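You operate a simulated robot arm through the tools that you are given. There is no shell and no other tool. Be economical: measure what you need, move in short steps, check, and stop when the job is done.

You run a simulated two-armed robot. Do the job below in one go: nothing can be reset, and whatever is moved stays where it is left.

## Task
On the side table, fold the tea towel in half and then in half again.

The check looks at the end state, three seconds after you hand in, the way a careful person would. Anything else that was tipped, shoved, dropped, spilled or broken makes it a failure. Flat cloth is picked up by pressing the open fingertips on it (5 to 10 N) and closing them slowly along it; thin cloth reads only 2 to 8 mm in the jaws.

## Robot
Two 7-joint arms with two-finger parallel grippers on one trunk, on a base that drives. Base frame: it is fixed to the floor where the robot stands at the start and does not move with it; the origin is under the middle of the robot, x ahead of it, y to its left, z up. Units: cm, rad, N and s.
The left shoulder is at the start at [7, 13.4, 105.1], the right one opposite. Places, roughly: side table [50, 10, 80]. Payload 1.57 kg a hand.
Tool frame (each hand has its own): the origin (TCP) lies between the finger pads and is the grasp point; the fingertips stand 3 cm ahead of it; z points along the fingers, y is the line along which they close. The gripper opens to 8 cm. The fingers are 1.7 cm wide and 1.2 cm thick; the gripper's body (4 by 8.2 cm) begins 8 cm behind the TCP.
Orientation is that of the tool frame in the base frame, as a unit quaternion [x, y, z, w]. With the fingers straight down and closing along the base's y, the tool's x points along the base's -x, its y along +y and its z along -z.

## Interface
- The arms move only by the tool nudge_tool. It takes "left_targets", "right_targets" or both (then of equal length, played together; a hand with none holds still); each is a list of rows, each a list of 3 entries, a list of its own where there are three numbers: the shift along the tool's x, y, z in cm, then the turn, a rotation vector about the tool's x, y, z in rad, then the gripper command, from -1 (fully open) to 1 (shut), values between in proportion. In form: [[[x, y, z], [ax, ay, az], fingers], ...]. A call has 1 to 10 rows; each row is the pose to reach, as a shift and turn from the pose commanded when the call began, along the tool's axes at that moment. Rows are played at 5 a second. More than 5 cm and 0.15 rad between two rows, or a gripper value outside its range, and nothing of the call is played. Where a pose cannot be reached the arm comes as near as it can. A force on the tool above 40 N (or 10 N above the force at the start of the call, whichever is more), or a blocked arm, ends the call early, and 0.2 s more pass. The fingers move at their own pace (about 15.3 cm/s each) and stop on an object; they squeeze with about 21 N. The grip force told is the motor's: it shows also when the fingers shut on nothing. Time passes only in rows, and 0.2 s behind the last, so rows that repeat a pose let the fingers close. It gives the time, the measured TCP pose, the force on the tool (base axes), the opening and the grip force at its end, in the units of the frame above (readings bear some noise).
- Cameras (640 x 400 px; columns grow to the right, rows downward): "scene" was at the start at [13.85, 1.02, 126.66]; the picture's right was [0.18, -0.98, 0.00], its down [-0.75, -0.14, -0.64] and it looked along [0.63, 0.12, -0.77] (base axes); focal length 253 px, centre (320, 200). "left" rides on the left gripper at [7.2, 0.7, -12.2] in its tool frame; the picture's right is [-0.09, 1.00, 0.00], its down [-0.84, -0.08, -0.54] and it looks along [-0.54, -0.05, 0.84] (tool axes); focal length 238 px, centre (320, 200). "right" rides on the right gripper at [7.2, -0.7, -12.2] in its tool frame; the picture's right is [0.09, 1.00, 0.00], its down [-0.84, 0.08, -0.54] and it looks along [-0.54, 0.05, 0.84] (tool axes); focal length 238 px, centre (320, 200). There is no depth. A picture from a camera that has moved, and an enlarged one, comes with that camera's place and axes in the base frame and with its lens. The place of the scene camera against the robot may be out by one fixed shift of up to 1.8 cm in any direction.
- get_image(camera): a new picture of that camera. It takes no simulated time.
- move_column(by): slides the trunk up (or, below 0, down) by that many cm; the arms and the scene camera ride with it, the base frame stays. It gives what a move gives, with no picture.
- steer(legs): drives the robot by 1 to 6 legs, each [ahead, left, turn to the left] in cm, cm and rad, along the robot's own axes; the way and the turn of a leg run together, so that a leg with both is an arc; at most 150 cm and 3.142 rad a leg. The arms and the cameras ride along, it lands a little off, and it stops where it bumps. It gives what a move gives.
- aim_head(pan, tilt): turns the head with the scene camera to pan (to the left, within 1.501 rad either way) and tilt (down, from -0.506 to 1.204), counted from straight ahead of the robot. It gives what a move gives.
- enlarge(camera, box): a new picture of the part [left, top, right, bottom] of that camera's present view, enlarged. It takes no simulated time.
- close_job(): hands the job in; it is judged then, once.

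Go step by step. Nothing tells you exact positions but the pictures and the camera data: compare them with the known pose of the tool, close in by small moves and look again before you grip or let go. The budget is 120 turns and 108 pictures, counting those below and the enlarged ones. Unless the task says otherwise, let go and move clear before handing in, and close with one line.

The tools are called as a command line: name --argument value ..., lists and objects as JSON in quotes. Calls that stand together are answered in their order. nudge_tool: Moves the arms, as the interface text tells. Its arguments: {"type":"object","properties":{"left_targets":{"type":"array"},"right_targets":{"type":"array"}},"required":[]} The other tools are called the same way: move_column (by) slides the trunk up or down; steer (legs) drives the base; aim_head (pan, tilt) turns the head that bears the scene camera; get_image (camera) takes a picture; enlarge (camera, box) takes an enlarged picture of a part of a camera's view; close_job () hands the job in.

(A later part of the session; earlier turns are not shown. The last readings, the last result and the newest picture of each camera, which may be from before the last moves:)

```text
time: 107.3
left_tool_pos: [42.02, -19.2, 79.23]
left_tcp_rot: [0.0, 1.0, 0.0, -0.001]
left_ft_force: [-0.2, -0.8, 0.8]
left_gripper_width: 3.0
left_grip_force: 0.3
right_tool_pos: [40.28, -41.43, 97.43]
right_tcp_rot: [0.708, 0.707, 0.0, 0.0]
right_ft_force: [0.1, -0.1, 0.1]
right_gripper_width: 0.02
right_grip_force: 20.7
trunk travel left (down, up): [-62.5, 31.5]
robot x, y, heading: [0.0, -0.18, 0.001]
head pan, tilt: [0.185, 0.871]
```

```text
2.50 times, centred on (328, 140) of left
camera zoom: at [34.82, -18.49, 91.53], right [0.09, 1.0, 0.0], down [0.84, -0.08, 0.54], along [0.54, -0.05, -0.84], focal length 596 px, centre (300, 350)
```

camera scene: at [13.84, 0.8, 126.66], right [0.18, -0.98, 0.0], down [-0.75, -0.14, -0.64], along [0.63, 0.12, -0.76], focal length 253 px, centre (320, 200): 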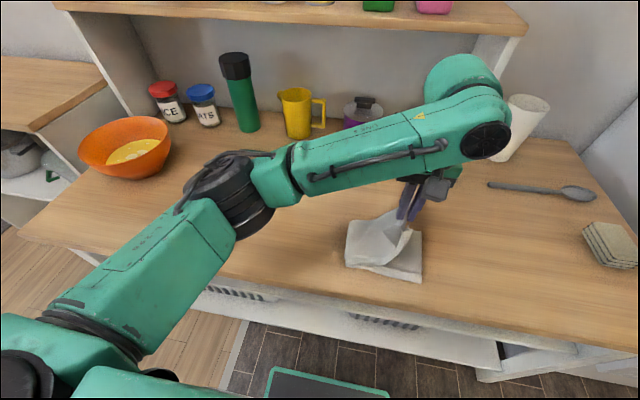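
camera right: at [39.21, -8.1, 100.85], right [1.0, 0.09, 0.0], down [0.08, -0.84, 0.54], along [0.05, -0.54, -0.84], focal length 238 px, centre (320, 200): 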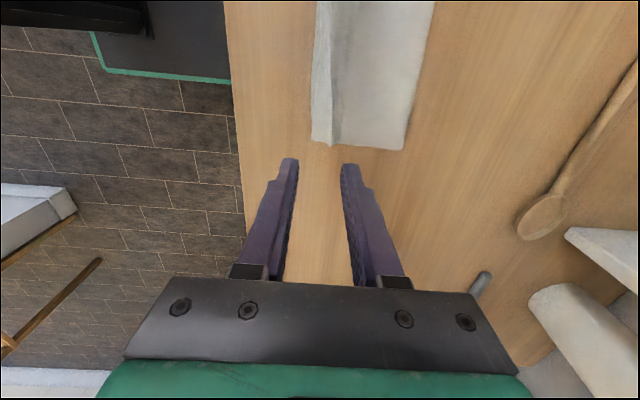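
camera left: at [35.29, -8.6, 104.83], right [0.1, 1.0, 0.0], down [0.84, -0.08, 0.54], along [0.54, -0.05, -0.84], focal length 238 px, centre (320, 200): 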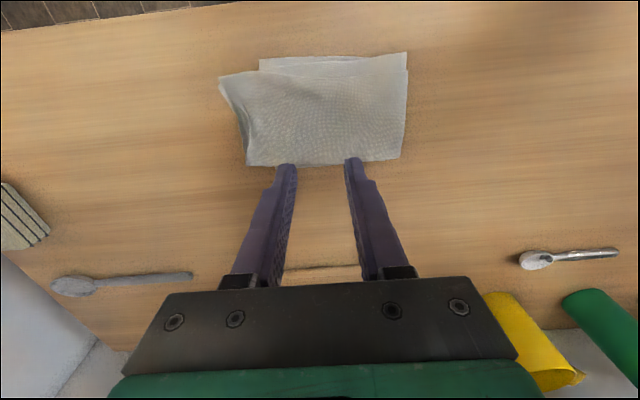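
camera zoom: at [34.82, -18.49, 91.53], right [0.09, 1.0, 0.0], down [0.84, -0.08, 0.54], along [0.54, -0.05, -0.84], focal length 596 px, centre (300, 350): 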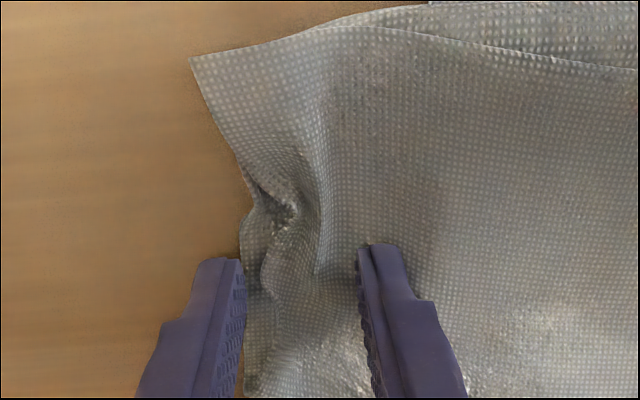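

Now the outer finger is just outside the edge of both layers. Pressing slightly and closing.

nudge_tool --left_targets '[[[0, 0, 0.2], [0, 0, 0], 0.25], [[0, 0, 0.2], [0, 0, 0], 0.33], [[0, 0, 0.2], [0, 0, 0], 0.42], [[0, 0, 0.2], [0, 0, 0], 0.5], [[0, 0, 0.2], [0, 0, 0], 0.6], [[0, 0, 0.2], [0, 0, 0], 0.7], [[0, 0, 0.2], [0, 0, 0], 0.8], [[0, 0, 0.2], [0, 0, 0], 0.9], [[0, 0, 0.2], [0, 0, 0], 1], [[0, 0, 0.2], [0, 0, 0], 1]]'

nudge_tool --left_targets '[[[0, 0.3, -1], [0, 0, 0], 1], [[0, 0.8, -2.5], [0, 0, 0], 1], [[0, 1.5, -4], [0, 0, 0], 1], [[0, 1.5, -4], [0, 0, 0], 1]]'

enlarge --camera "left" --box '[180, 20, 500, 220]'

```text
time: 109.5
left_tool_pos: [41.79, -19.33, 79.27]
left_tcp_rot: [0.001, 1.0, -0.001, 0.0]
left_ft_force: [2.3, 2.0, 17.5]
left_gripper_width: 0.35
left_grip_force: 20.9
right_tool_pos: [40.12, -41.4, 97.58]
right_tcp_rot: [0.707, 0.707, 0.0, 0.001]
right_ft_force: [0.5, -0.6, 0.1]
right_gripper_width: 0.0
right_grip_force: 20.6
trunk travel left (down, up): [-62.5, 31.5]
robot x, y, heading: [0.29, 0.19, -0.001]
head pan, tilt: [0.185, 0.871]
```

```text
time: 110.5
left_tool_pos: [41.87, -17.73, 82.98]
left_tcp_rot: [0.002, 1.0, 0.0, -0.001]
left_ft_force: [-0.2, -0.2, 0.1]
left_gripper_width: 0.31
left_grip_force: 21.3
right_tool_pos: [40.23, -41.36, 97.52]
right_tcp_rot: [0.708, 0.706, 0.0, 0.0]
right_ft_force: [0.0, -0.8, -0.3]
right_gripper_width: 0.0
right_grip_force: 21.2
trunk travel left (down, up): [-62.5, 31.5]
robot x, y, heading: [-0.29, -0.13, -0.001]
head pan, tilt: [0.185, 0.871]
```

```text
2.00 times, centred on (340, 120) of left
camera zoom: at [34.66, -17.08, 95.31], right [0.09, 1.0, 0.0], down [0.84, -0.08, 0.54], along [0.54, -0.05, -0.84], focal length 477 px, centre (280, 360)
```

zoom: 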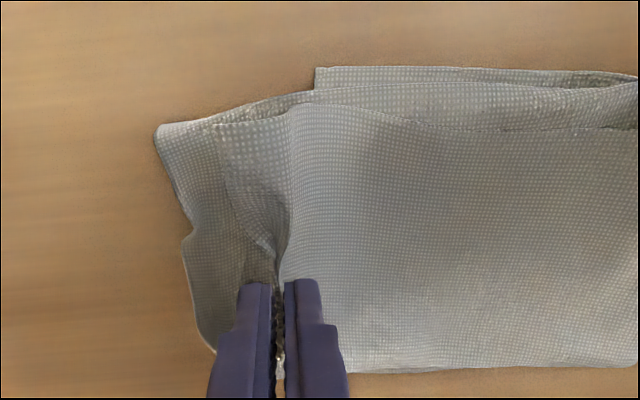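

Again only the top layer came up. I'll handle the two layers one at a time: lay the top one at y≈-15 now, exposing the second layer's edge.

nudge_tool --left_targets '[[[0, 1, 0.2], [0, 0, 0], 1], [[0, 2, 1], [0, 0, 0], 1], [[0, 2.7, 2], [0, 0, 0], 1], [[0, 2.7, 3.1], [0, 0, 0], 1], [[0, 2.7, 3.1], [0, 0, 0], 0.7], [[0, 2.7, 3.1], [0, 0, 0], 0.35], [[0, 2.7, 3.1], [0, 0, 0], 0.35], [[0, 2.7, 1], [0, 0, 0], 0.35], [[0, 1, -1], [0, 0, 0], 0.35], [[0, -1, -2], [0, 0, 0], 0.35]]'

enlarge --camera "left" --box '[180, 20, 500, 220]'

```text
time: 112.7
left_tool_pos: [42.02, -18.7, 84.94]
left_tcp_rot: [0.001, 1.0, -0.001, -0.001]
left_ft_force: [-0.3, -0.3, -0.3]
left_gripper_width: 2.62
left_grip_force: 0.1
right_tool_pos: [40.22, -41.43, 97.43]
right_tcp_rot: [0.708, 0.706, 0.0, 0.0]
right_ft_force: [-0.2, 0.7, -0.5]
right_gripper_width: 0.01
right_grip_force: 21.2
trunk travel left (down, up): [-62.5, 31.5]
robot x, y, heading: [-0.17, -0.11, 0.002]
head pan, tilt: [0.185, 0.871]
```

```text
2.00 times, centred on (340, 120) of left
camera zoom: at [34.74, -18.05, 97.29], right [0.09, 1.0, 0.0], down [0.84, -0.08, 0.54], along [0.54, -0.05, -0.84], focal length 477 px, centre (280, 360)
```

zoom: 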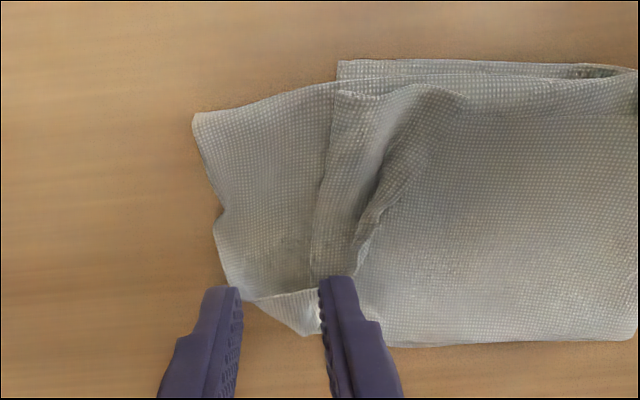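

The second layer is exposed out to y≈-21.6. I'll grip its edge at (40.5,-20.1).

nudge_tool --left_targets '[[[0.7, -0.7, 1.5], [0, 0, 0], 0.35], [[1.5, -1.4, 3], [0, 0, 0], 0.35], [[1.5, -1.4, 4.5], [0, 0, 0], 0.35], [[1.5, -1.4, 5.5], [0, 0, 0], 0.35], [[1.5, -1.4, 5.9], [0, 0, 0], 0.35], [[1.5, -1.4, 5.9], [0, 0, 0], 0.35]]'

enlarge --camera "left" --box '[200, 60, 456, 220]'

```text
time: 114.1
left_tool_pos: [40.71, -19.73, 79.13]
left_tcp_rot: [0.001, 1.0, 0.0, -0.001]
left_ft_force: [-0.4, 0.0, 1.6]
left_gripper_width: 2.61
left_grip_force: 0.3
left hand out of reach, approached as far as the arm can: row 4, 5, 6
right_tool_pos: [40.28, -41.25, 97.4]
right_tcp_rot: [0.707, 0.707, 0.0, 0.0]
right_ft_force: [-0.5, 0.1, 0.1]
right_gripper_width: 0.0
right_grip_force: 21.2
trunk travel left (down, up): [-62.5, 31.5]
robot x, y, heading: [-0.33, -0.29, -0.004]
head pan, tilt: [0.185, 0.871]
```

```text
2.50 times, centred on (328, 140) of left
camera zoom: at [33.48, -19.05, 91.46], right [0.09, 1.0, 0.0], down [0.84, -0.08, 0.54], along [0.54, -0.05, -0.84], focal length 596 px, centre (300, 350)
```

zoom: 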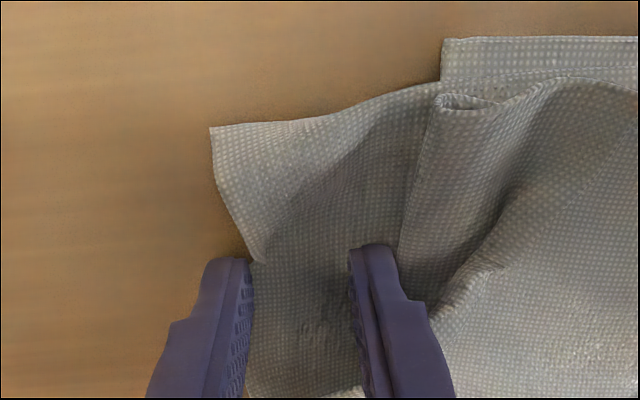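

Well placed, though at the left arm's reach limit. Pressing a touch and closing.

nudge_tool --left_targets '[[[0, 0.3, 0.2], [0, 0, 0], 0.35], [[0, 0.3, 0.3], [0, 0, 0], 0.35], [[0, 0.3, 0.3], [0, 0, 0], 0.45], [[0, 0.3, 0.3], [0, 0, 0], 0.55], [[0, 0.3, 0.3], [0, 0, 0], 0.65], [[0, 0.3, 0.3], [0, 0, 0], 0.75], [[0, 0.3, 0.3], [0, 0, 0], 0.85], [[0, 0.3, 0.3], [0, 0, 0], 1], [[0, 0.3, 0.3], [0, 0, 0], 1], [[0, 0.3, 0.3], [0, 0, 0], 1]]'

nudge_tool --left_targets '[[[0, 0.5, -1], [0, 0, 0], 1], [[0, 1.2, -2], [0, 0, 0], 1], [[0, 2, -3], [0, 0, 0], 1], [[0, 2, -3], [0, 0, 0], 1]]'

enlarge --camera "left" --box '[180, 20, 500, 220]'

```text
time: 116.3
left_tool_pos: [40.45, -19.43, 79.02]
left_tcp_rot: [0.002, 1.0, 0.0, 0.002]
left_ft_force: [3.3, -3.9, 36.1]
left_gripper_width: 0.32
left_grip_force: 21.1
right_tool_pos: [39.85, -41.31, 97.74]
right_tcp_rot: [0.708, 0.706, 0.0, 0.001]
right_ft_force: [-0.1, -0.2, 0.4]
right_gripper_width: 0.03
right_grip_force: 21.4
trunk travel left (down, up): [-62.5, 31.5]
robot x, y, heading: [-0.12, 0.0, 0.002]
head pan, tilt: [0.185, 0.871]
```

```text
time: 117.3
left_tool_pos: [40.66, -17.49, 81.91]
left_tcp_rot: [0.002, 1.0, 0.0, 0.0]
left_ft_force: [0.6, -0.3, 0.0]
left_gripper_width: 0.28
left_grip_force: 20.5
right_tool_pos: [40.25, -41.33, 97.56]
right_tcp_rot: [0.707, 0.707, 0.001, -0.001]
right_ft_force: [-0.6, 0.1, 0.2]
right_gripper_width: 0.01
right_grip_force: 21.1
trunk travel left (down, up): [-62.5, 31.5]
robot x, y, heading: [0.03, -0.15, 0.002]
head pan, tilt: [0.185, 0.871]
```

```text
2.00 times, centred on (340, 120) of left
camera zoom: at [33.45, -16.76, 94.17], right [0.09, 1.0, 0.0], down [0.84, -0.08, 0.54], along [0.54, -0.05, -0.84], focal length 477 px, centre (280, 360)
```

zoom: 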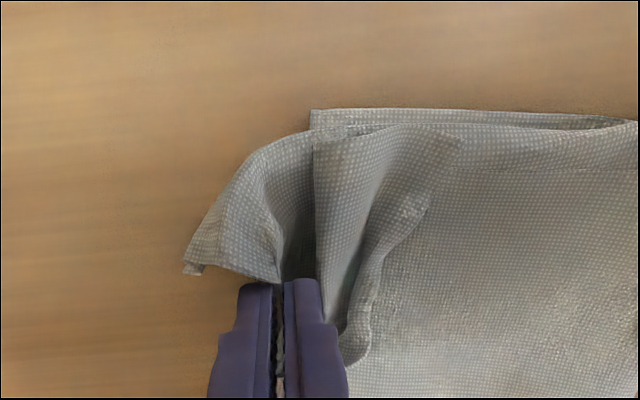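

The second layer is held. I'll lift it with the top resting on it, move it in, and lay it down with its edge over the base edge.

nudge_tool --left_targets '[[[0, 1.2, -1.5], [0, 0, 0], 1], [[0, 2.5, -3], [0, 0, 0], 1], [[0, 4, -4.3], [0, 0, 0], 1], [[0, 5, -5], [0, 0, 0], 1], [[0, 5, -5], [0, 0, 0], 1], [[0, 4.6, -4], [0, 0, 0], 1], [[0, 4, -2.5], [0, 0, 0], 1], [[0, 3.3, -0.5], [0, 0, 0], 1], [[0, 2.9, 1.3], [0, 0, 0], 1], [[0, 2.9, 2], [0, 0, 0], 1]]'

enlarge --camera "left" --box '[180, 20, 500, 220]'

```text
time: 119.5
left_tool_pos: [40.69, -14.5, 79.87]
left_tcp_rot: [0.001, 1.0, -0.001, -0.001]
left_ft_force: [0.0, 0.1, 1.1]
left_gripper_width: 0.28
left_grip_force: 21.1
right_tool_pos: [40.33, -41.4, 97.56]
right_tcp_rot: [0.708, 0.707, 0.0, 0.0]
right_ft_force: [0.5, 0.5, 0.3]
right_gripper_width: 0.03
right_grip_force: 20.8
trunk travel left (down, up): [-62.5, 31.5]
robot x, y, heading: [-0.01, -0.08, 0.004]
head pan, tilt: [0.185, 0.871]
```

```text
2.00 times, centred on (340, 120) of left
camera zoom: at [33.49, -13.7, 92.13], right [0.09, 1.0, 0.0], down [0.84, -0.08, 0.54], along [0.54, -0.05, -0.84], focal length 477 px, centre (280, 360)
```

zoom: 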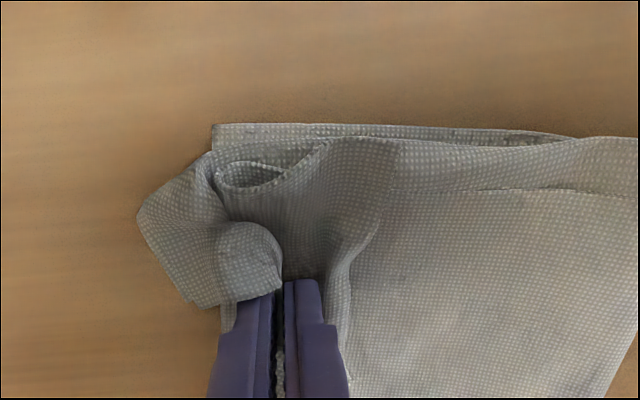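

nudge_tool --left_targets '[[[0, 0, 0.1], [0, 0, 0], 0.7], [[0, 0, 0.1], [0, 0, 0], 0.35], [[0, 0, 0.1], [0, 0, 0], 0.2], [[0, 0, 0], [0, 0, 0], 0.2], [[0, 0, -2], [0, 0, 0], 0.2], [[0, 0, -5], [0, 0, 0], 0.2], [[0, 0, -8], [0, 0, 0], 0.2], [[0, 0, -11], [0, 0, 0], 0.2], [[0, 1, -13], [0, 0, 0], 0.2], [[0, 2, -14], [0, 0, 0], 0.2]]'

enlarge --camera "left" --box '[160, 30, 448, 210]'

```text
time: 121.7
left_tool_pos: [40.92, -12.51, 93.86]
left_tcp_rot: [0.0, 1.0, 0.0, -0.002]
left_ft_force: [0.7, 0.4, -0.7]
left_gripper_width: 3.2
left_grip_force: 0.0
right_tool_pos: [40.32, -41.4, 97.46]
right_tcp_rot: [0.708, 0.706, -0.001, 0.0]
right_ft_force: [-0.5, 0.5, -0.3]
right_gripper_width: 0.03
right_grip_force: 21.1
trunk travel left (down, up): [-62.5, 31.5]
robot x, y, heading: [0.16, -0.08, 0.003]
head pan, tilt: [0.185, 0.871]
```

```text
2.22 times, centred on (304, 120) of left
camera zoom: at [33.75, -11.76, 106.14], right [0.09, 1.0, 0.0], down [0.84, -0.08, 0.54], along [0.54, -0.05, -0.84], focal length 530 px, centre (356, 378)
```

zoom: 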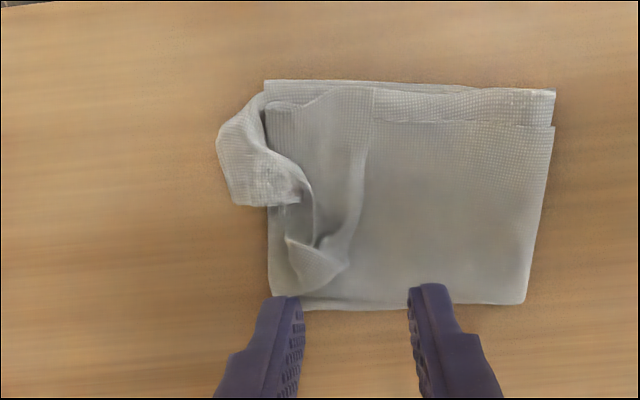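

That left the second layer's corner twisted. I'll zoom in before deciding how to tidy.

enlarge --camera "left" --box '[245, 60, 341, 120]'

enlarge --camera "left" --box '[260, 105, 356, 165]'

```text
6.67 times, centred on (293, 90) of left
camera zoom: at [33.75, -11.76, 106.14], right [0.09, 1.0, 0.0], down [0.84, -0.08, 0.54], along [0.54, -0.05, -0.84], focal length 1589 px, centre (500, 933)
```

zoom: 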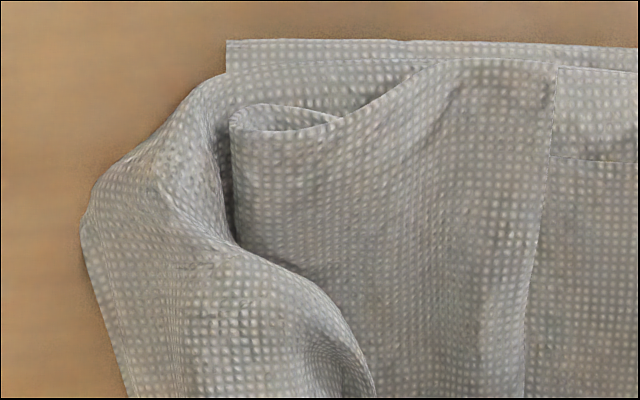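

```text
6.67 times, centred on (308, 135) of left
camera zoom: at [33.75, -11.76, 106.14], right [0.09, 1.0, 0.0], down [0.84, -0.08, 0.54], along [0.54, -0.05, -0.84], focal length 1589 px, centre (400, 633)
```

zoom: 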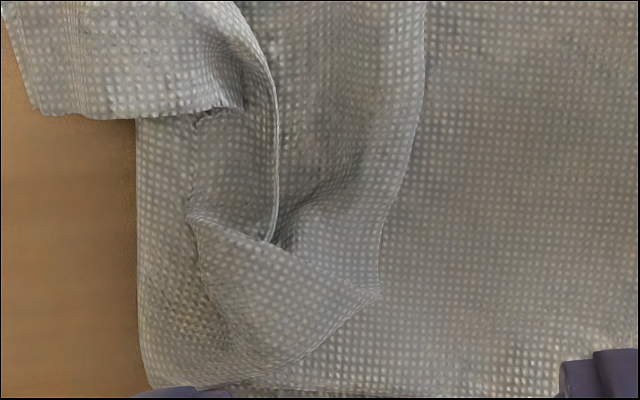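

The twist is best undone by unfolding this second fold. I'll grasp the flap bundle at about (38.5,-17.5), carry it up and back to the left, and then redo the fold with a better landing.

nudge_tool --left_targets '[[[0.6, -1.3, 1.5], [0, 0, 0], 0.05], [[1.2, -2.6, 3], [0, 0, 0], 0.05], [[1.8, -4, 5], [0, 0, 0], 0.05], [[2.4, -5, 7.5], [0, 0, 0], 0.05], [[2.4, -5, 10], [0, 0, 0], 0.05], [[2.4, -5, 12], [0, 0, 0], 0.05], [[2.4, -5, 13.4], [0, 0, 0], 0.05], [[2.4, -5, 14.1], [0, 0, 0], 0.05], [[2.4, -5, 14.1], [0, 0, 0], 0.05]]'

enlarge --camera "left" --box '[180, 20, 500, 220]'

```text
time: 123.7
left_tool_pos: [38.36, -17.64, 79.75]
left_tcp_rot: [0.003, 1.0, 0.0, -0.001]
left_ft_force: [0.7, 0.5, 2.6]
left_gripper_width: 3.79
left_grip_force: 0.1
right_tool_pos: [40.22, -41.33, 97.61]
right_tcp_rot: [0.708, 0.706, 0.001, 0.0]
right_ft_force: [0.4, -0.6, 0.1]
right_gripper_width: 0.02
right_grip_force: 21.0
trunk travel left (down, up): [-62.5, 31.5]
robot x, y, heading: [-0.33, -0.16, -0.005]
head pan, tilt: [0.185, 0.871]
```

```text
2.00 times, centred on (340, 120) of left
camera zoom: at [31.13, -16.88, 92.0], right [0.09, 1.0, 0.0], down [0.84, -0.08, 0.54], along [0.54, -0.05, -0.84], focal length 477 px, centre (280, 360)
```

zoom: 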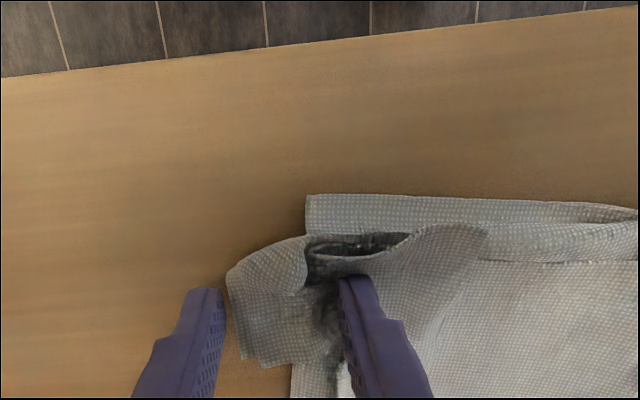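

The flap is straddled. I'll close, lift and check.

nudge_tool --left_targets '[[[0, 0, 0], [0, 0, 0], 0.3], [[0, 0, 0], [0, 0, 0], 0.5], [[0, 0, 0], [0, 0, 0], 0.7], [[0, 0, 0], [0, 0, 0], 0.9], [[0, 0, 0], [0, 0, 0], 1], [[0, 0, 0], [0, 0, 0], 1], [[0, 0.5, -2.5], [0, 0, 0], 1], [[0, 1.5, -5], [0, 0, 0], 1], [[0, 3, -8], [0, 0, 0], 1], [[0, 5, -10], [0, 0, 0], 1]]'

enlarge --camera "left" --box '[160, 20, 544, 260]'

```text
time: 125.9
left_tool_pos: [38.44, -12.58, 89.92]
left_tcp_rot: [0.002, 1.0, 0.0, -0.001]
left_ft_force: [0.5, 0.1, -0.3]
left_gripper_width: 0.36
left_grip_force: 21.7
right_tool_pos: [40.21, -41.33, 97.59]
right_tcp_rot: [0.708, 0.706, 0.0, 0.0]
right_ft_force: [-0.4, 0.3, 0.3]
right_gripper_width: 0.01
right_grip_force: 21.0
trunk travel left (down, up): [-62.5, 31.5]
robot x, y, heading: [-0.01, -0.3, -0.003]
head pan, tilt: [0.185, 0.871]
```

```text
1.67 times, centred on (352, 140) of left
camera zoom: at [31.34, -11.83, 102.13], right [0.1, 1.0, 0.0], down [0.84, -0.08, 0.54], along [0.54, -0.05, -0.84], focal length 397 px, centre (267, 300)
```

zoom: 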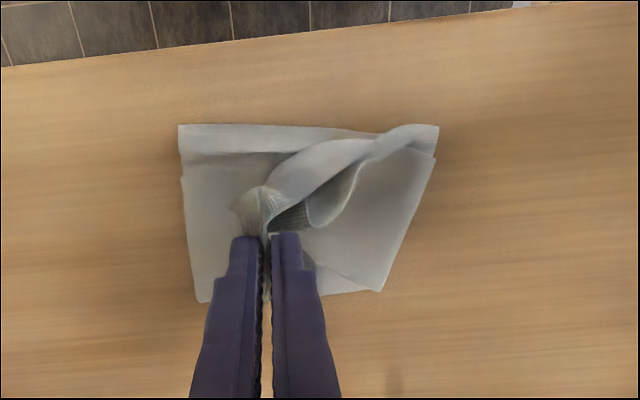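

Held well. Carrying it up and over to the left to unfold.

nudge_tool --left_targets '[[[0, 3, -2], [0, 0, 0], 1], [[0, 6.5, -3.5], [0, 0, 0], 1], [[0, 10, -4.5], [0, 0, 0], 1], [[0, 13.5, -4.5], [0, 0, 0], 1], [[0, 17, -4], [0, 0, 0], 1], [[0, 20.5, -2.5], [0, 0, 0], 1], [[0.2, 24, 0], [0, 0, 0], 1], [[0.4, 27, 3], [0, 0, 0], 1], [[0.6, 29, 6.5], [0, 0, 0], 1], [[0.8, 31, 9.6], [0, 0, 0], 1]]'

get_image --camera "scene"

```text
time: 128.1
left_tool_pos: [37.61, 18.45, 80.17]
left_tcp_rot: [0.002, 1.0, 0.0, -0.001]
left_ft_force: [0.1, -0.6, 0.1]
left_gripper_width: 0.35
left_grip_force: 20.9
right_tool_pos: [40.28, -41.19, 97.62]
right_tcp_rot: [0.708, 0.706, 0.0, 0.0]
right_ft_force: [-0.5, -0.1, -0.3]
right_gripper_width: 0.04
right_grip_force: 21.1
trunk travel left (down, up): [-62.5, 31.5]
robot x, y, heading: [-0.15, -0.46, 0.002]
head pan, tilt: [0.185, 0.871]
```

```text
14 pictures are left
camera scene: at [13.8, 1.05, 126.67], right [0.18, -0.98, 0.0], down [-0.75, -0.14, -0.64], along [0.63, 0.12, -0.76], focal length 253 px, centre (320, 200)
```

scene: 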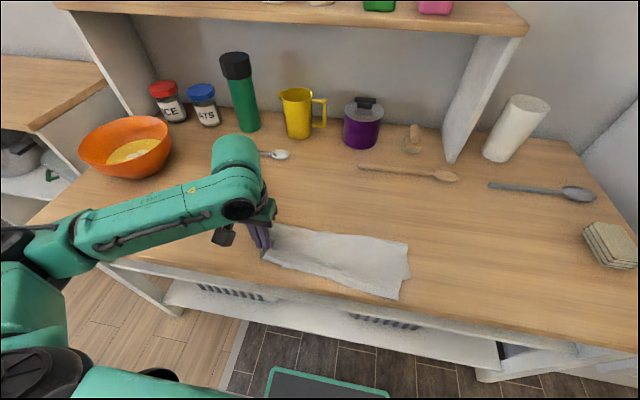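

It unfolded cleanly into the strip. Only 14 pictures remain, so I'll be sparing. Releasing and lifting.

nudge_tool --left_targets '[[[0, 0, 0.6], [0, 0, 0], 1], [[0, 0, 0.6], [0, 0, 0], 0.6], [[0, 0, 0.6], [0, 0, 0], 0.25], [[0, 0, 0.6], [0, 0, 0], 0.25], [[0, 0, -1], [0, 0, 0], 0.25], [[0, 0, -4], [0, 0, 0], 0.25], [[-1.5, 0, -7], [0, 0, 0], 0.25], [[-3, 0, -9], [0, 0, 0], 0.25], [[-4.4, 0, -9], [0, 0, 0], 0.25]]'

enlarge --camera "left" --box '[0, 20, 448, 300]'

```text
time: 130.1
left_tool_pos: [42.12, 18.52, 89.14]
left_tcp_rot: [0.001, 1.0, 0.0, -0.002]
left_ft_force: [0.4, -0.7, -0.2]
left_gripper_width: 2.99
left_grip_force: 0.1
right_tool_pos: [40.33, -41.44, 97.42]
right_tcp_rot: [0.708, 0.706, 0.0, 0.0]
right_ft_force: [-0.1, 0.4, -0.3]
right_gripper_width: 0.0
right_grip_force: 21.0
trunk travel left (down, up): [-62.5, 31.5]
robot x, y, heading: [-0.14, -0.1, -0.002]
head pan, tilt: [0.185, 0.871]
```

```text
1.43 times, centred on (224, 160) of left
camera zoom: at [34.91, 19.15, 101.44], right [0.09, 1.0, 0.0], down [0.84, -0.08, 0.54], along [0.54, -0.05, -0.84], focal length 340 px, centre (457, 257)
```

zoom: 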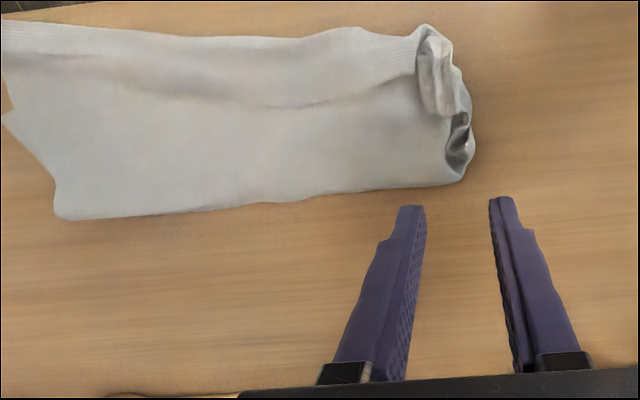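

The left end has its corner curled back. I'll iron it outward (+y) with closed fingertips skimming at x≈37, then x≈40.5.

nudge_tool --left_targets '[[[2, -2.5, 1], [0, 0, 0], 1], [[4, -5, 3], [0, 0, 0], 1], [[5.1, -5.7, 6], [0, 0, 0], 1], [[5.1, -5.7, 9], [0, 0, 0], 1], [[5.1, -5.7, 9.6], [0, 0, 0], 1], [[5.1, -4, 9.6], [0, 0, 0], 1], [[5.1, -2.3, 9.6], [0, 0, 0], 1], [[5.1, -0.6, 9.6], [0, 0, 0], 1], [[5.1, 1.1, 9.6], [0, 0, 0], 1], [[5.1, 2.8, 9.6], [0, 0, 0], 1]]'

nudge_tool --left_targets '[[[0, 0, -4], [0, 0, 0], 1], [[-1.5, -3, -4], [0, 0, 0], 1], [[-3, -6, -4], [0, 0, 0], 1], [[-3.5, -8, -2], [0, 0, 0], 1], [[-3.5, -8, 0], [0, 0, 0], 1], [[-3.5, -6, 0], [0, 0, 0], 1], [[-3.5, -4, 0], [0, 0, 0], 1], [[-3.5, -2, 0], [0, 0, 0], 1], [[-3.5, 0, 0], [0, 0, 0], 1], [[-3.5, 0, -4.5], [0, 0, 0], 1]]'

nudge_tool --left_targets '[[[-1, -1, -3], [0, 0, 0], 0.25], [[-2, -2, -6], [0, 0, 0], 0.25]]'

enlarge --camera "left" --box '[160, 20, 480, 220]'

```text
time: 132.3
left_tool_pos: [36.9, 21.42, 79.52]
left_tcp_rot: [0.001, 1.0, 0.0, -0.001]
left_ft_force: [0.1, -0.8, 1.1]
left_gripper_width: 0.0
left_grip_force: 20.8
right_tool_pos: [40.29, -41.39, 97.6]
right_tcp_rot: [0.708, 0.706, 0.0, 0.0]
right_ft_force: [-0.1, -1.1, 0.8]
right_gripper_width: 0.0
right_grip_force: 21.1
trunk travel left (down, up): [-62.5, 31.5]
robot x, y, heading: [0.05, -0.22, -0.002]
head pan, tilt: [0.185, 0.871]
```

```text
time: 134.5
left_tool_pos: [40.38, 21.05, 83.98]
left_tcp_rot: [0.002, 1.0, 0.0, 0.0]
left_ft_force: [-0.3, 0.5, -0.2]
left_gripper_width: 0.0
left_grip_force: 20.7
right_tool_pos: [40.24, -41.47, 97.41]
right_tcp_rot: [0.708, 0.706, 0.0, 0.0]
right_ft_force: [0.2, -0.1, 0.1]
right_gripper_width: 0.0
right_grip_force: 21.1
trunk travel left (down, up): [-62.5, 31.5]
robot x, y, heading: [-0.11, -0.07, 0.004]
head pan, tilt: [0.185, 0.871]
```

```text
time: 135.1
left_tool_pos: [42.53, 19.24, 90.04]
left_tcp_rot: [0.001, 1.0, 0.0, 0.0]
left_ft_force: [-0.8, -0.4, -0.7]
left_gripper_width: 3.0
left_grip_force: 0.1
right_tool_pos: [40.21, -41.45, 97.49]
right_tcp_rot: [0.708, 0.707, 0.002, -0.001]
right_ft_force: [0.4, 0.1, 0.7]
right_gripper_width: 0.02
right_grip_force: 20.6
trunk travel left (down, up): [-62.5, 31.5]
robot x, y, heading: [-0.13, 0.15, -0.001]
head pan, tilt: [0.185, 0.871]
```

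```text
2.00 times, centred on (320, 120) of left
camera zoom: at [35.43, 19.88, 102.37], right [0.09, 1.0, 0.0], down [0.84, -0.08, 0.54], along [0.54, -0.05, -0.84], focal length 477 px, centre (320, 360)
```

zoom: 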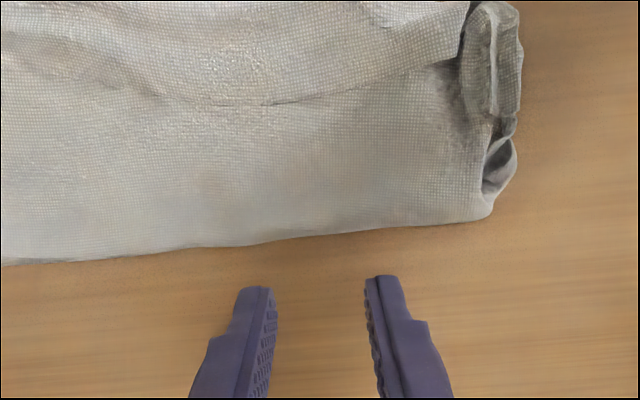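

The sweep dragged the whole strip left by about 9 cm, and the left end is still rolled. A close look at that end.

enlarge --camera "left" --box '[340, 0, 468, 80]'

get_image --camera "scene"

```text
5.00 times, centred on (404, 40) of left
camera zoom: at [35.43, 19.88, 102.37], right [0.09, 1.0, 0.0], down [0.84, -0.08, 0.54], along [0.54, -0.05, -0.84], focal length 1192 px, centre (-100, 1000)
```

zoom: 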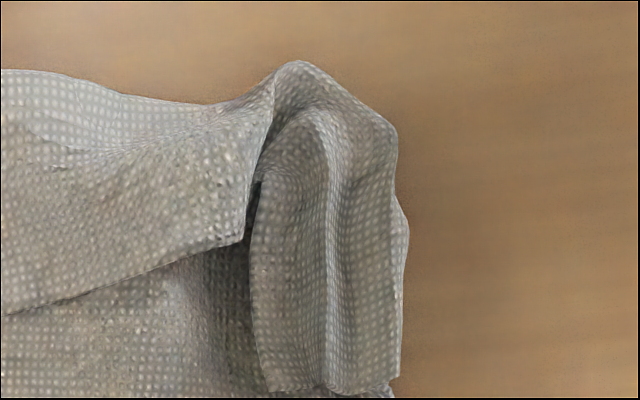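

```text
10 pictures are left
camera scene: at [13.84, 0.89, 126.65], right [0.18, -0.98, 0.0], down [-0.75, -0.14, -0.64], along [0.63, 0.12, -0.76], focal length 253 px, centre (320, 200)
```

scene: 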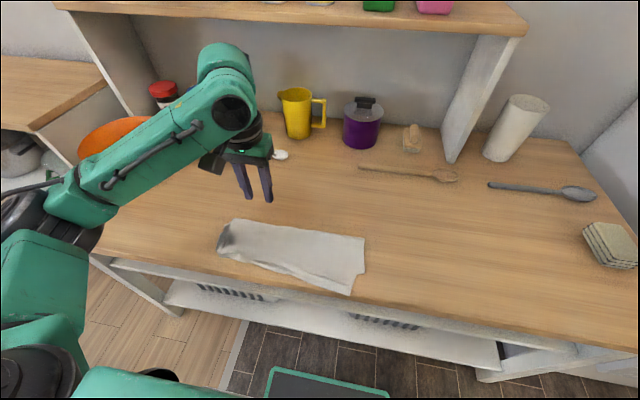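

The left end's bottom hem is folded in by ~3 cm, which will be hidden inside. The right end is clean, so I'll fold the right end over onto the left instead. Moving the left hand above the right end (≈(38,-1.4)).

nudge_tool --left_targets '[[[0.5, -2.2, 0], [0, 0, 0], 0.25], [[1, -4.4, 0], [0, 0, 0], 0.25], [[1.5, -6.6, 0], [0, 0, 0], 0.25], [[2, -8.8, 0], [0, 0, 0], 0.25], [[2.5, -11, 0], [0, 0, 0], 0.25], [[3, -13.2, 0], [0, 0, 0], 0.25], [[3.5, -15.4, 1], [0, 0, 0], 0.25], [[4, -17.6, 3], [0, 0, 0], 0.25], [[4.5, -19.5, 5], [0, 0, 0], 0.25], [[4.5, -20.6, 7], [0, 0, 0], 0.25]]'

enlarge --camera "left" --box '[120, 0, 520, 250]'

```text
time: 137.3
left_tool_pos: [37.85, -1.21, 83.09]
left_tcp_rot: [0.001, 1.0, 0.0, -0.001]
left_ft_force: [0.1, 0.6, 0.4]
left_gripper_width: 2.99
left_grip_force: 0.1
right_tool_pos: [40.2, -41.28, 97.47]
right_tcp_rot: [0.708, 0.706, 0.0, 0.0]
right_ft_force: [0.4, 0.5, 0.0]
right_gripper_width: 0.0
right_grip_force: 21.5
trunk travel left (down, up): [-62.5, 31.5]
robot x, y, heading: [-0.21, 0.16, -0.002]
head pan, tilt: [0.185, 0.871]
```

```text
1.60 times, centred on (320, 125) of left
camera zoom: at [30.64, -0.53, 95.26], right [0.09, 1.0, 0.0], down [0.84, -0.08, 0.54], along [0.54, -0.05, -0.84], focal length 381 px, centre (320, 320)
```

zoom: 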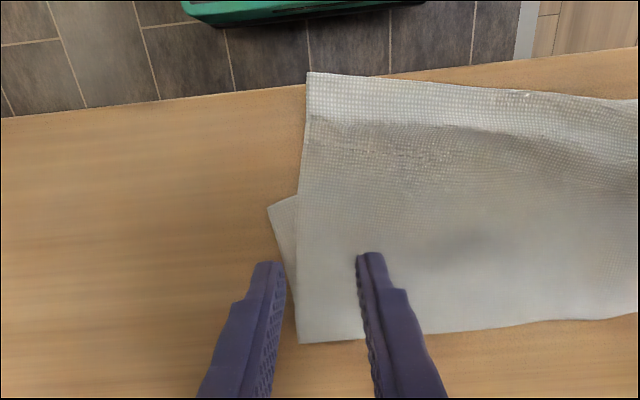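

Here the top layer has skewed: its near-right corner is at (30.5,-1), nearly at the table's front edge, while the lower corner is at (35.8,-3.6). I'll pinch that single-layer corner and bring it back into line.

nudge_tool --left_targets '[[[1.5, 0.7, 0], [0, 0, 0], 0.35], [[3, 1.4, 0.5], [0, 0, 0], 0.35], [[4.4, 1.8, 1.5], [0, 0, 0], 0.35], [[4.4, 1.8, 3], [0, 0, 0], 0.35], [[4.4, 1.8, 3.8], [0, 0, 0], 0.35], [[4.4, 1.8, 4.05], [0, 0, 0], 0.35], [[4.4, 1.8, 4.05], [0, 0, 0], 0.35]]'

```text
time: 138.9
left_tool_pos: [33.39, 0.45, 79.26]
left_tcp_rot: [0.0, 1.0, -0.001, 0.002]
left_ft_force: [4.7, 1.5, 31.6]
left_gripper_width: 2.63
left_grip_force: 0.1
right_tool_pos: [40.1, -41.33, 97.61]
right_tcp_rot: [0.708, 0.707, 0.001, 0.001]
right_ft_force: [0.2, 0.9, -0.8]
right_gripper_width: 0.01
right_grip_force: 20.9
trunk travel left (down, up): [-62.5, 31.5]
robot x, y, heading: [0.22, 0.18, -0.002]
head pan, tilt: [0.185, 0.871]
```

nudge_tool --left_targets '[[[0, 0, -0.28], [0, 0, 0], 0.35], [[0, 0, -0.28], [0, 0, 0], 0.45], [[0, 0, -0.28], [0, 0, 0], 0.55], [[0, 0, -0.28], [0, 0, 0], 0.65], [[0, 0, -0.28], [0, 0, 0], 0.75], [[0, 0, -0.28], [0, 0, 0], 0.85], [[0, 0, -0.28], [0, 0, 0], 1], [[0, 0, -0.28], [0, 0, 0], 1], [[0, 0, -1.2], [0, 0, 0], 1], [[-0.5, 0, -2.5], [0, 0, 0], 1]]'

get_image --camera "left"

```text
time: 141.1
left_tool_pos: [33.94, 0.49, 81.36]
left_tcp_rot: [0.002, 1.0, -0.001, -0.001]
left_ft_force: [0.2, 0.2, 0.2]
left_gripper_width: 0.28
left_grip_force: 20.8
right_tool_pos: [40.28, -41.37, 97.56]
right_tcp_rot: [0.708, 0.706, -0.001, 0.0]
right_ft_force: [0.7, 0.2, 0.2]
right_gripper_width: 0.0
right_grip_force: 20.8
trunk travel left (down, up): [-62.5, 31.5]
robot x, y, heading: [0.06, 0.02, 0.001]
head pan, tilt: [0.185, 0.871]
```

```text
8 pictures are left
camera left: at [26.8, 1.16, 93.72], right [0.09, 1.0, 0.0], down [0.84, -0.08, 0.54], along [0.54, -0.05, -0.84], focal length 238 px, centre (320, 200)
```

left: 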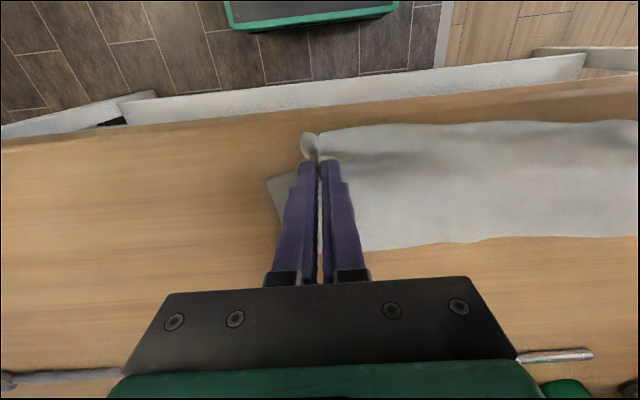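

Only the top layer is held. I'll lift it, shift it in by about 4.6 cm and lay it down while moving inward so the edge trails outward.

nudge_tool --left_targets '[[[0, -0.3, -2], [0, 0, 0], 1], [[-0.5, -0.8, -4], [0, 0, 0], 1], [[-1.2, -1.3, -5], [0, 0, 0], 1], [[-2, -1.8, -4], [0, 0, 0], 1], [[-3, -2.2, -2.5], [0, 0, 0], 1], [[-4, -2.4, -0.5], [0, 0, 0], 1], [[-4.6, -2.4, 1.2], [0, 0, 0], 1], [[-4.6, -2.4, 1.7], [0, 0, 0], 1], [[-4.6, -2.4, 1.7], [0, 0, 0], 0.7], [[-4.6, -2.4, 1.7], [0, 0, 0], 0.25]]'

nudge_tool --left_targets '[[[0, 0, -1], [0, 0, 0], 0.25], [[0, 0, -3], [0, 0, 0], 0.25], [[0, 0, -6], [0, 0, 0], 0.25], [[0, 0, -9], [0, 0, 0], 0.25], [[2, 0, -12], [0, 0, 0], 0.25], [[4, 0, -12], [0, 0, 0], 0.25]]'

get_image --camera "left"

```text
time: 143.3
left_tool_pos: [38.56, -1.88, 79.83]
left_tcp_rot: [0.002, 1.0, 0.0, -0.001]
left_ft_force: [0.0, -0.2, -0.3]
left_gripper_width: 2.98
left_grip_force: 0.0
right_tool_pos: [40.37, -41.3, 97.52]
right_tcp_rot: [0.708, 0.706, 0.0, 0.0]
right_ft_force: [-1.2, 0.8, -0.1]
right_gripper_width: 0.01
right_grip_force: 20.9
trunk travel left (down, up): [-62.5, 31.5]
robot x, y, heading: [0.01, 0.3, -0.002]
head pan, tilt: [0.185, 0.871]
```

```text
time: 144.7
left_tool_pos: [34.65, -1.95, 91.59]
left_tcp_rot: [0.0, 1.0, -0.001, -0.001]
left_ft_force: [-0.4, -1.4, -0.7]
left_gripper_width: 2.98
left_grip_force: 0.0
right_tool_pos: [40.23, -41.33, 97.53]
right_tcp_rot: [0.707, 0.707, 0.0, 0.0]
right_ft_force: [0.2, -0.4, 0.4]
right_gripper_width: 0.0
right_grip_force: 21.1
trunk travel left (down, up): [-62.5, 31.5]
robot x, y, heading: [0.35, -0.27, 0.001]
head pan, tilt: [0.185, 0.871]
```

```text
7 pictures are left
camera left: at [27.4, -1.28, 103.98], right [0.09, 1.0, 0.0], down [0.84, -0.08, 0.54], along [0.54, -0.05, -0.84], focal length 238 px, centre (320, 200)
```

left: 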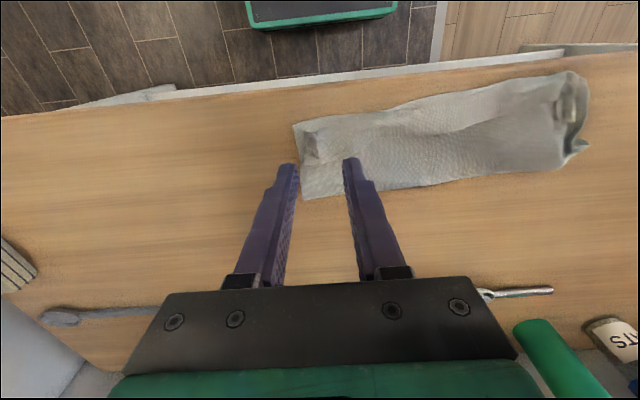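

The strip is aligned again: right edge at y≈-5 (x 34.5–45), left end y≈28. Now grip the right edge at x≈41 (near the crease, where the layers are flush).

nudge_tool --left_targets '[[[-1.5, -0.4, 1], [0, 0, 0], 0.25], [[-3, -0.8, 2], [0, 0, 0], 0.25], [[-4.5, -1.2, 3.5], [0, 0, 0], 0.25], [[-6, -1.65, 5], [0, 0, 0], 0.25], [[-6.4, -1.65, 7], [0, 0, 0], 0.25], [[-6.4, -1.65, 9], [0, 0, 0], 0.25], [[-6.4, -1.65, 11], [0, 0, 0], 0.25], [[-6.4, -1.65, 11.8], [0, 0, 0], 0.25], [[-6.4, -1.65, 11.8], [0, 0, 0], 0.25]]'

enlarge --camera "left" --box '[200, 60, 456, 220]'

```text
time: 146.7
left_tool_pos: [41.02, -3.61, 79.82]
left_tcp_rot: [0.002, 1.0, 0.0, 0.0]
left_ft_force: [0.0, 0.4, 0.4]
left_gripper_width: 3.01
left_grip_force: 0.1
right_tool_pos: [40.26, -41.37, 97.5]
right_tcp_rot: [0.708, 0.706, 0.0, 0.0]
right_ft_force: [0.1, 0.7, -0.3]
right_gripper_width: 0.0
right_grip_force: 20.7
trunk travel left (down, up): [-62.5, 31.5]
robot x, y, heading: [-0.08, -0.08, 0.002]
head pan, tilt: [0.185, 0.871]
```

```text
2.50 times, centred on (328, 140) of left
camera zoom: at [33.78, -2.92, 92.13], right [0.09, 1.0, 0.0], down [0.84, -0.08, 0.54], along [0.54, -0.05, -0.84], focal length 596 px, centre (300, 350)
```

zoom: 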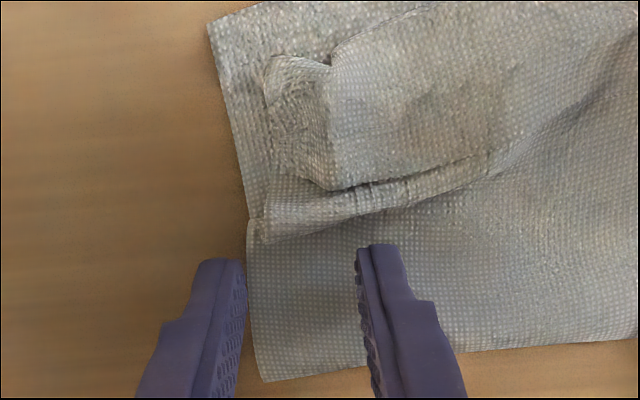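

The outer finger is right at the flush edge, and the small pleat will end up hidden inside. Press and close.

nudge_tool --left_targets '[[[0, 0, 0.4], [0, 0, 0], 0.25], [[0, 0, 0.65], [0, 0, 0], 0.25], [[0, 0, 0.65], [0, 0, 0], 0.25]]'

```text
time: 147.5
left_tool_pos: [41.02, -3.66, 79.24]
left_tcp_rot: [0.001, 1.0, 0.0, -0.001]
left_ft_force: [-0.4, 0.3, 1.4]
left_gripper_width: 3.0
left_grip_force: 0.0
right_tool_pos: [40.27, -41.32, 97.53]
right_tcp_rot: [0.707, 0.707, 0.001, 0.0]
right_ft_force: [-0.1, -0.2, 0.2]
right_gripper_width: 0.0
right_grip_force: 20.6
trunk travel left (down, up): [-62.5, 31.5]
robot x, y, heading: [0.06, 0.11, -0.004]
head pan, tilt: [0.185, 0.871]
```

nudge_tool --left_targets '[[[0, 0, 0.25], [0, 0, 0], 0.25], [[0, 0, 0.25], [0, 0, 0], 0.33], [[0, 0, 0.25], [0, 0, 0], 0.41], [[0, 0, 0.25], [0, 0, 0], 0.49], [[0, 0, 0.25], [0, 0, 0], 0.57], [[0, 0, 0.25], [0, 0, 0], 0.66], [[0, 0, 0.25], [0, 0, 0], 0.75], [[0, 0, 0.25], [0, 0, 0], 0.85], [[0, 0, 0.25], [0, 0, 0], 1], [[0, 0, 0.25], [0, 0, 0], 1]]'

nudge_tool --left_targets '[[[0, 0.3, -1], [0, 0, 0], 1], [[0, 0.8, -2.5], [0, 0, 0], 1], [[0, 1.5, -4.5], [0, 0, 0], 1], [[0, 2.2, -6], [0, 0, 0], 1], [[0, 2.2, -6], [0, 0, 0], 1]]'

enlarge --camera "left" --box '[180, 20, 500, 220]'

```text
time: 149.7
left_tool_pos: [40.88, -3.53, 79.1]
left_tcp_rot: [0.001, 1.0, -0.001, 0.001]
left_ft_force: [5.2, 4.1, 30.6]
left_gripper_width: 0.78
left_grip_force: 21.2
right_tool_pos: [39.99, -41.34, 97.7]
right_tcp_rot: [0.708, 0.706, 0.001, 0.001]
right_ft_force: [-0.7, 0.1, -0.3]
right_gripper_width: 0.01
right_grip_force: 20.8
trunk travel left (down, up): [-62.5, 31.5]
robot x, y, heading: [-0.11, 0.47, 0.002]
head pan, tilt: [0.185, 0.871]
```

```text
time: 150.9
left_tool_pos: [41.04, -1.38, 85.22]
left_tcp_rot: [0.001, 1.0, 0.001, -0.001]
left_ft_force: [-0.3, -0.2, -0.7]
left_gripper_width: 0.67
left_grip_force: 21.2
right_tool_pos: [40.27, -41.34, 97.49]
right_tcp_rot: [0.708, 0.706, 0.0, 0.0]
right_ft_force: [0.5, -0.5, 0.5]
right_gripper_width: 0.0
right_grip_force: 20.7
trunk travel left (down, up): [-62.5, 31.5]
robot x, y, heading: [-0.09, -0.04, -0.001]
head pan, tilt: [0.185, 0.871]
```

```text
2.00 times, centred on (340, 120) of left
camera zoom: at [33.78, -0.74, 97.48], right [0.09, 1.0, 0.0], down [0.84, -0.08, 0.54], along [0.54, -0.05, -0.84], focal length 477 px, centre (280, 360)
```

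zoom: 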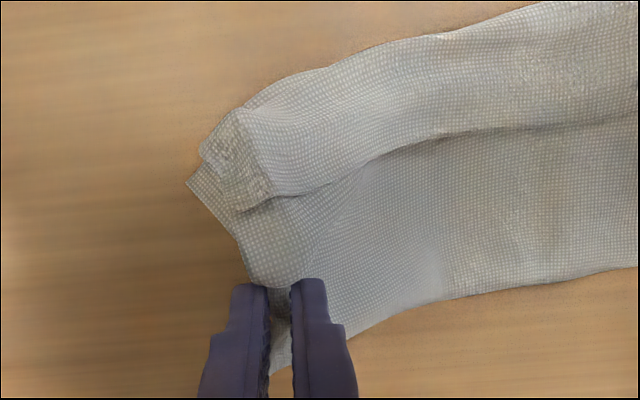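

Both layers are held (0.67 cm). Folding it in an arc over to the left end, landing the grip at y≈24 to allow for the bunched edge.

nudge_tool --left_targets '[[[0.1, 2.05, -1.3], [0, 0, 0], 1], [[0.2, 4.3, -3.7], [0, 0, 0], 1], [[0.3, 7.2, -5.4], [0, 0, 0], 1], [[0.5, 10.4, -6.4], [0, 0, 0], 1], [[0.6, 13.8, -6.55], [0, 0, 0], 1], [[0.8, 17.1, -5.8], [0, 0, 0], 1], [[0.9, 20.2, -4.3], [0, 0, 0], 1], [[1, 22.7, -2.1], [0, 0, 0], 1], [[1.1, 24.5, 0.6], [0, 0, 0], 1], [[1.1, 25.4, 3.3], [0, 0, 0], 1]]'

nudge_tool --left_targets '[[[0, 0.1, 1], [0, 0, 0], 1], [[0, 0.1, 1.8], [0, 0, 0], 1], [[0, 0.1, 1.8], [0, 0, 0], 0.8], [[0, 0.1, 1.8], [0, 0, 0], 0.6], [[0, 0.1, 1.8], [0, 0, 0], 0.4], [[0, 0.1, 1.8], [0, 0, 0], 0.2], [[0, 0.1, 0], [0, 0, 0], 0.2], [[0, 0.1, -3], [0, 0, 0], 0.2], [[0, 0.1, -6], [0, 0, 0], 0.2], [[0, -2, -9], [0, 0, 0], 0.2]]'

get_image --camera "left"

```text
time: 153.1
left_tool_pos: [40.02, 24.02, 81.67]
left_tcp_rot: [0.003, 1.0, 0.001, -0.002]
left_ft_force: [0.0, -0.5, 0.6]
left_gripper_width: 0.66
left_grip_force: 20.8
right_tool_pos: [40.29, -41.32, 97.47]
right_tcp_rot: [0.707, 0.707, 0.001, 0.001]
right_ft_force: [-0.2, 0.7, 0.0]
right_gripper_width: 0.01
right_grip_force: 21.4
trunk travel left (down, up): [-62.5, 31.5]
robot x, y, heading: [-0.4, -0.35, -0.0]
head pan, tilt: [0.185, 0.871]
```

```text
time: 155.3
left_tool_pos: [39.76, 22.04, 90.74]
left_tcp_rot: [0.002, 1.0, 0.0, -0.001]
left_ft_force: [0.4, -0.3, -0.2]
left_gripper_width: 3.22
left_grip_force: 0.1
right_tool_pos: [40.25, -41.43, 97.49]
right_tcp_rot: [0.708, 0.706, 0.001, 0.0]
right_ft_force: [-0.6, 0.9, 0.0]
right_gripper_width: 0.02
right_grip_force: 20.7
trunk travel left (down, up): [-62.5, 31.5]
robot x, y, heading: [-0.03, -0.07, 0.0]
head pan, tilt: [0.185, 0.871]
```

```text
4 pictures are left
camera left: at [32.61, 22.76, 103.08], right [0.09, 1.0, 0.0], down [0.84, -0.08, 0.54], along [0.54, -0.05, -0.84], focal length 238 px, centre (320, 200)
```

left: 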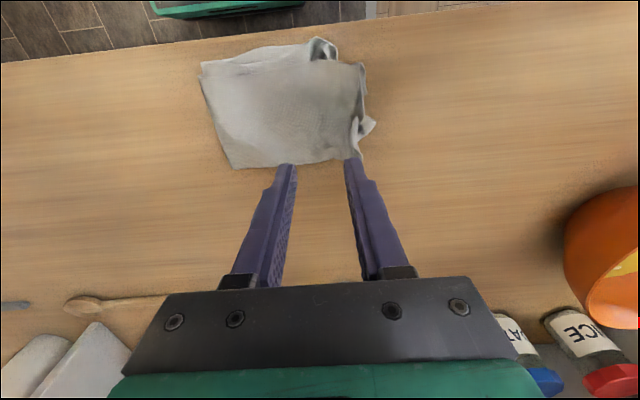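

A compact quarter fold, with a little of the bottom layer's curled end peeking out. One close look.

enlarge --camera "left" --box '[190, 25, 398, 155]'

```text
3.08 times, centred on (294, 90) of left
camera zoom: at [32.61, 22.76, 103.08], right [0.09, 1.0, 0.0], down [0.84, -0.08, 0.54], along [0.54, -0.05, -0.84], focal length 733 px, centre (400, 538)
```

zoom: 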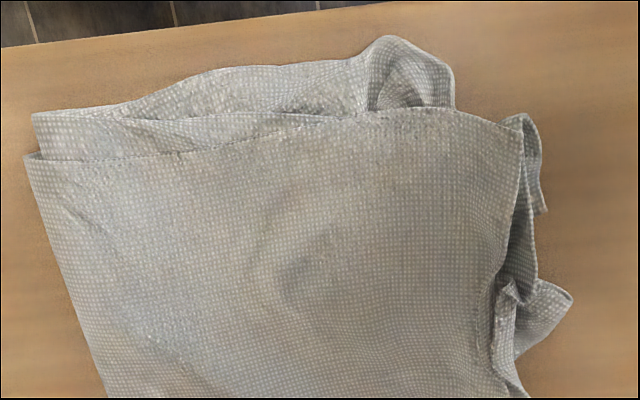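

The fold is sound. I'll gently pat down the raised bits vertically along the left end, without sliding.

nudge_tool --left_targets '[[[1.5, 1.7, 0], [0, 0, 0], 1], [[3, 3.4, 1], [0, 0, 0], 1], [[3, 3.4, 4.5], [0, 0, 0], 1], [[3, 3.4, 8], [0, 0, 0], 1], [[3, 3.4, 10.6], [0, 0, 0], 1], [[3, 3.4, 11], [0, 0, 0], 1], [[3, 3.4, 8], [0, 0, 0], 1], [[1, 3.4, 7], [0, 0, 0], 1], [[-1, 3.4, 9], [0, 0, 0], 1], [[-1, 3.4, 11], [0, 0, 0], 1]]'

nudge_tool --left_targets '[[[0, 0, -3], [0, 0, 0], 1], [[3, -1, -4], [0, 0, 0], 1], [[6, -2.2, -4], [0, 0, 0], 1], [[6.6, -2.4, -2], [0, 0, 0], 1], [[6.6, -2.4, 0], [0, 0, 0], 1], [[6.6, -2.4, -3], [0, 0, 0], 1], [[6.6, -2.4, -7], [0, 0, 0], 1], [[4, 0, -11], [0, 0, 0], 1], [[1, 2, -14], [0, 0, 0], 1], [[-2, 4, -16], [0, 0, 0], 1]]'

get_image --camera "scene"

```text
time: 157.5
left_tool_pos: [40.91, 25.45, 79.86]
left_tcp_rot: [0.001, 1.0, 0.001, 0.0]
left_ft_force: [0.5, 0.3, 1.7]
left_gripper_width: 0.02
left_grip_force: 20.7
right_tool_pos: [40.24, -41.45, 97.54]
right_tcp_rot: [0.708, 0.707, 0.001, 0.0]
right_ft_force: [0.9, 0.3, 0.1]
right_gripper_width: 0.03
right_grip_force: 21.0
trunk travel left (down, up): [-62.5, 31.5]
robot x, y, heading: [-0.02, -0.09, -0.002]
head pan, tilt: [0.185, 0.871]
```

```text
refused: row 8 steps farther than a row can; nothing moved
```

```text
2 pictures are left
camera scene: at [13.77, 0.98, 126.67], right [0.18, -0.98, 0.0], down [-0.75, -0.14, -0.64], along [0.63, 0.12, -0.76], focal length 253 px, centre (320, 200)
```

scene: 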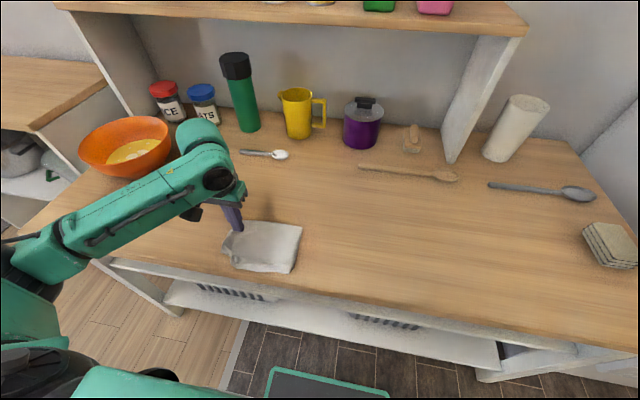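

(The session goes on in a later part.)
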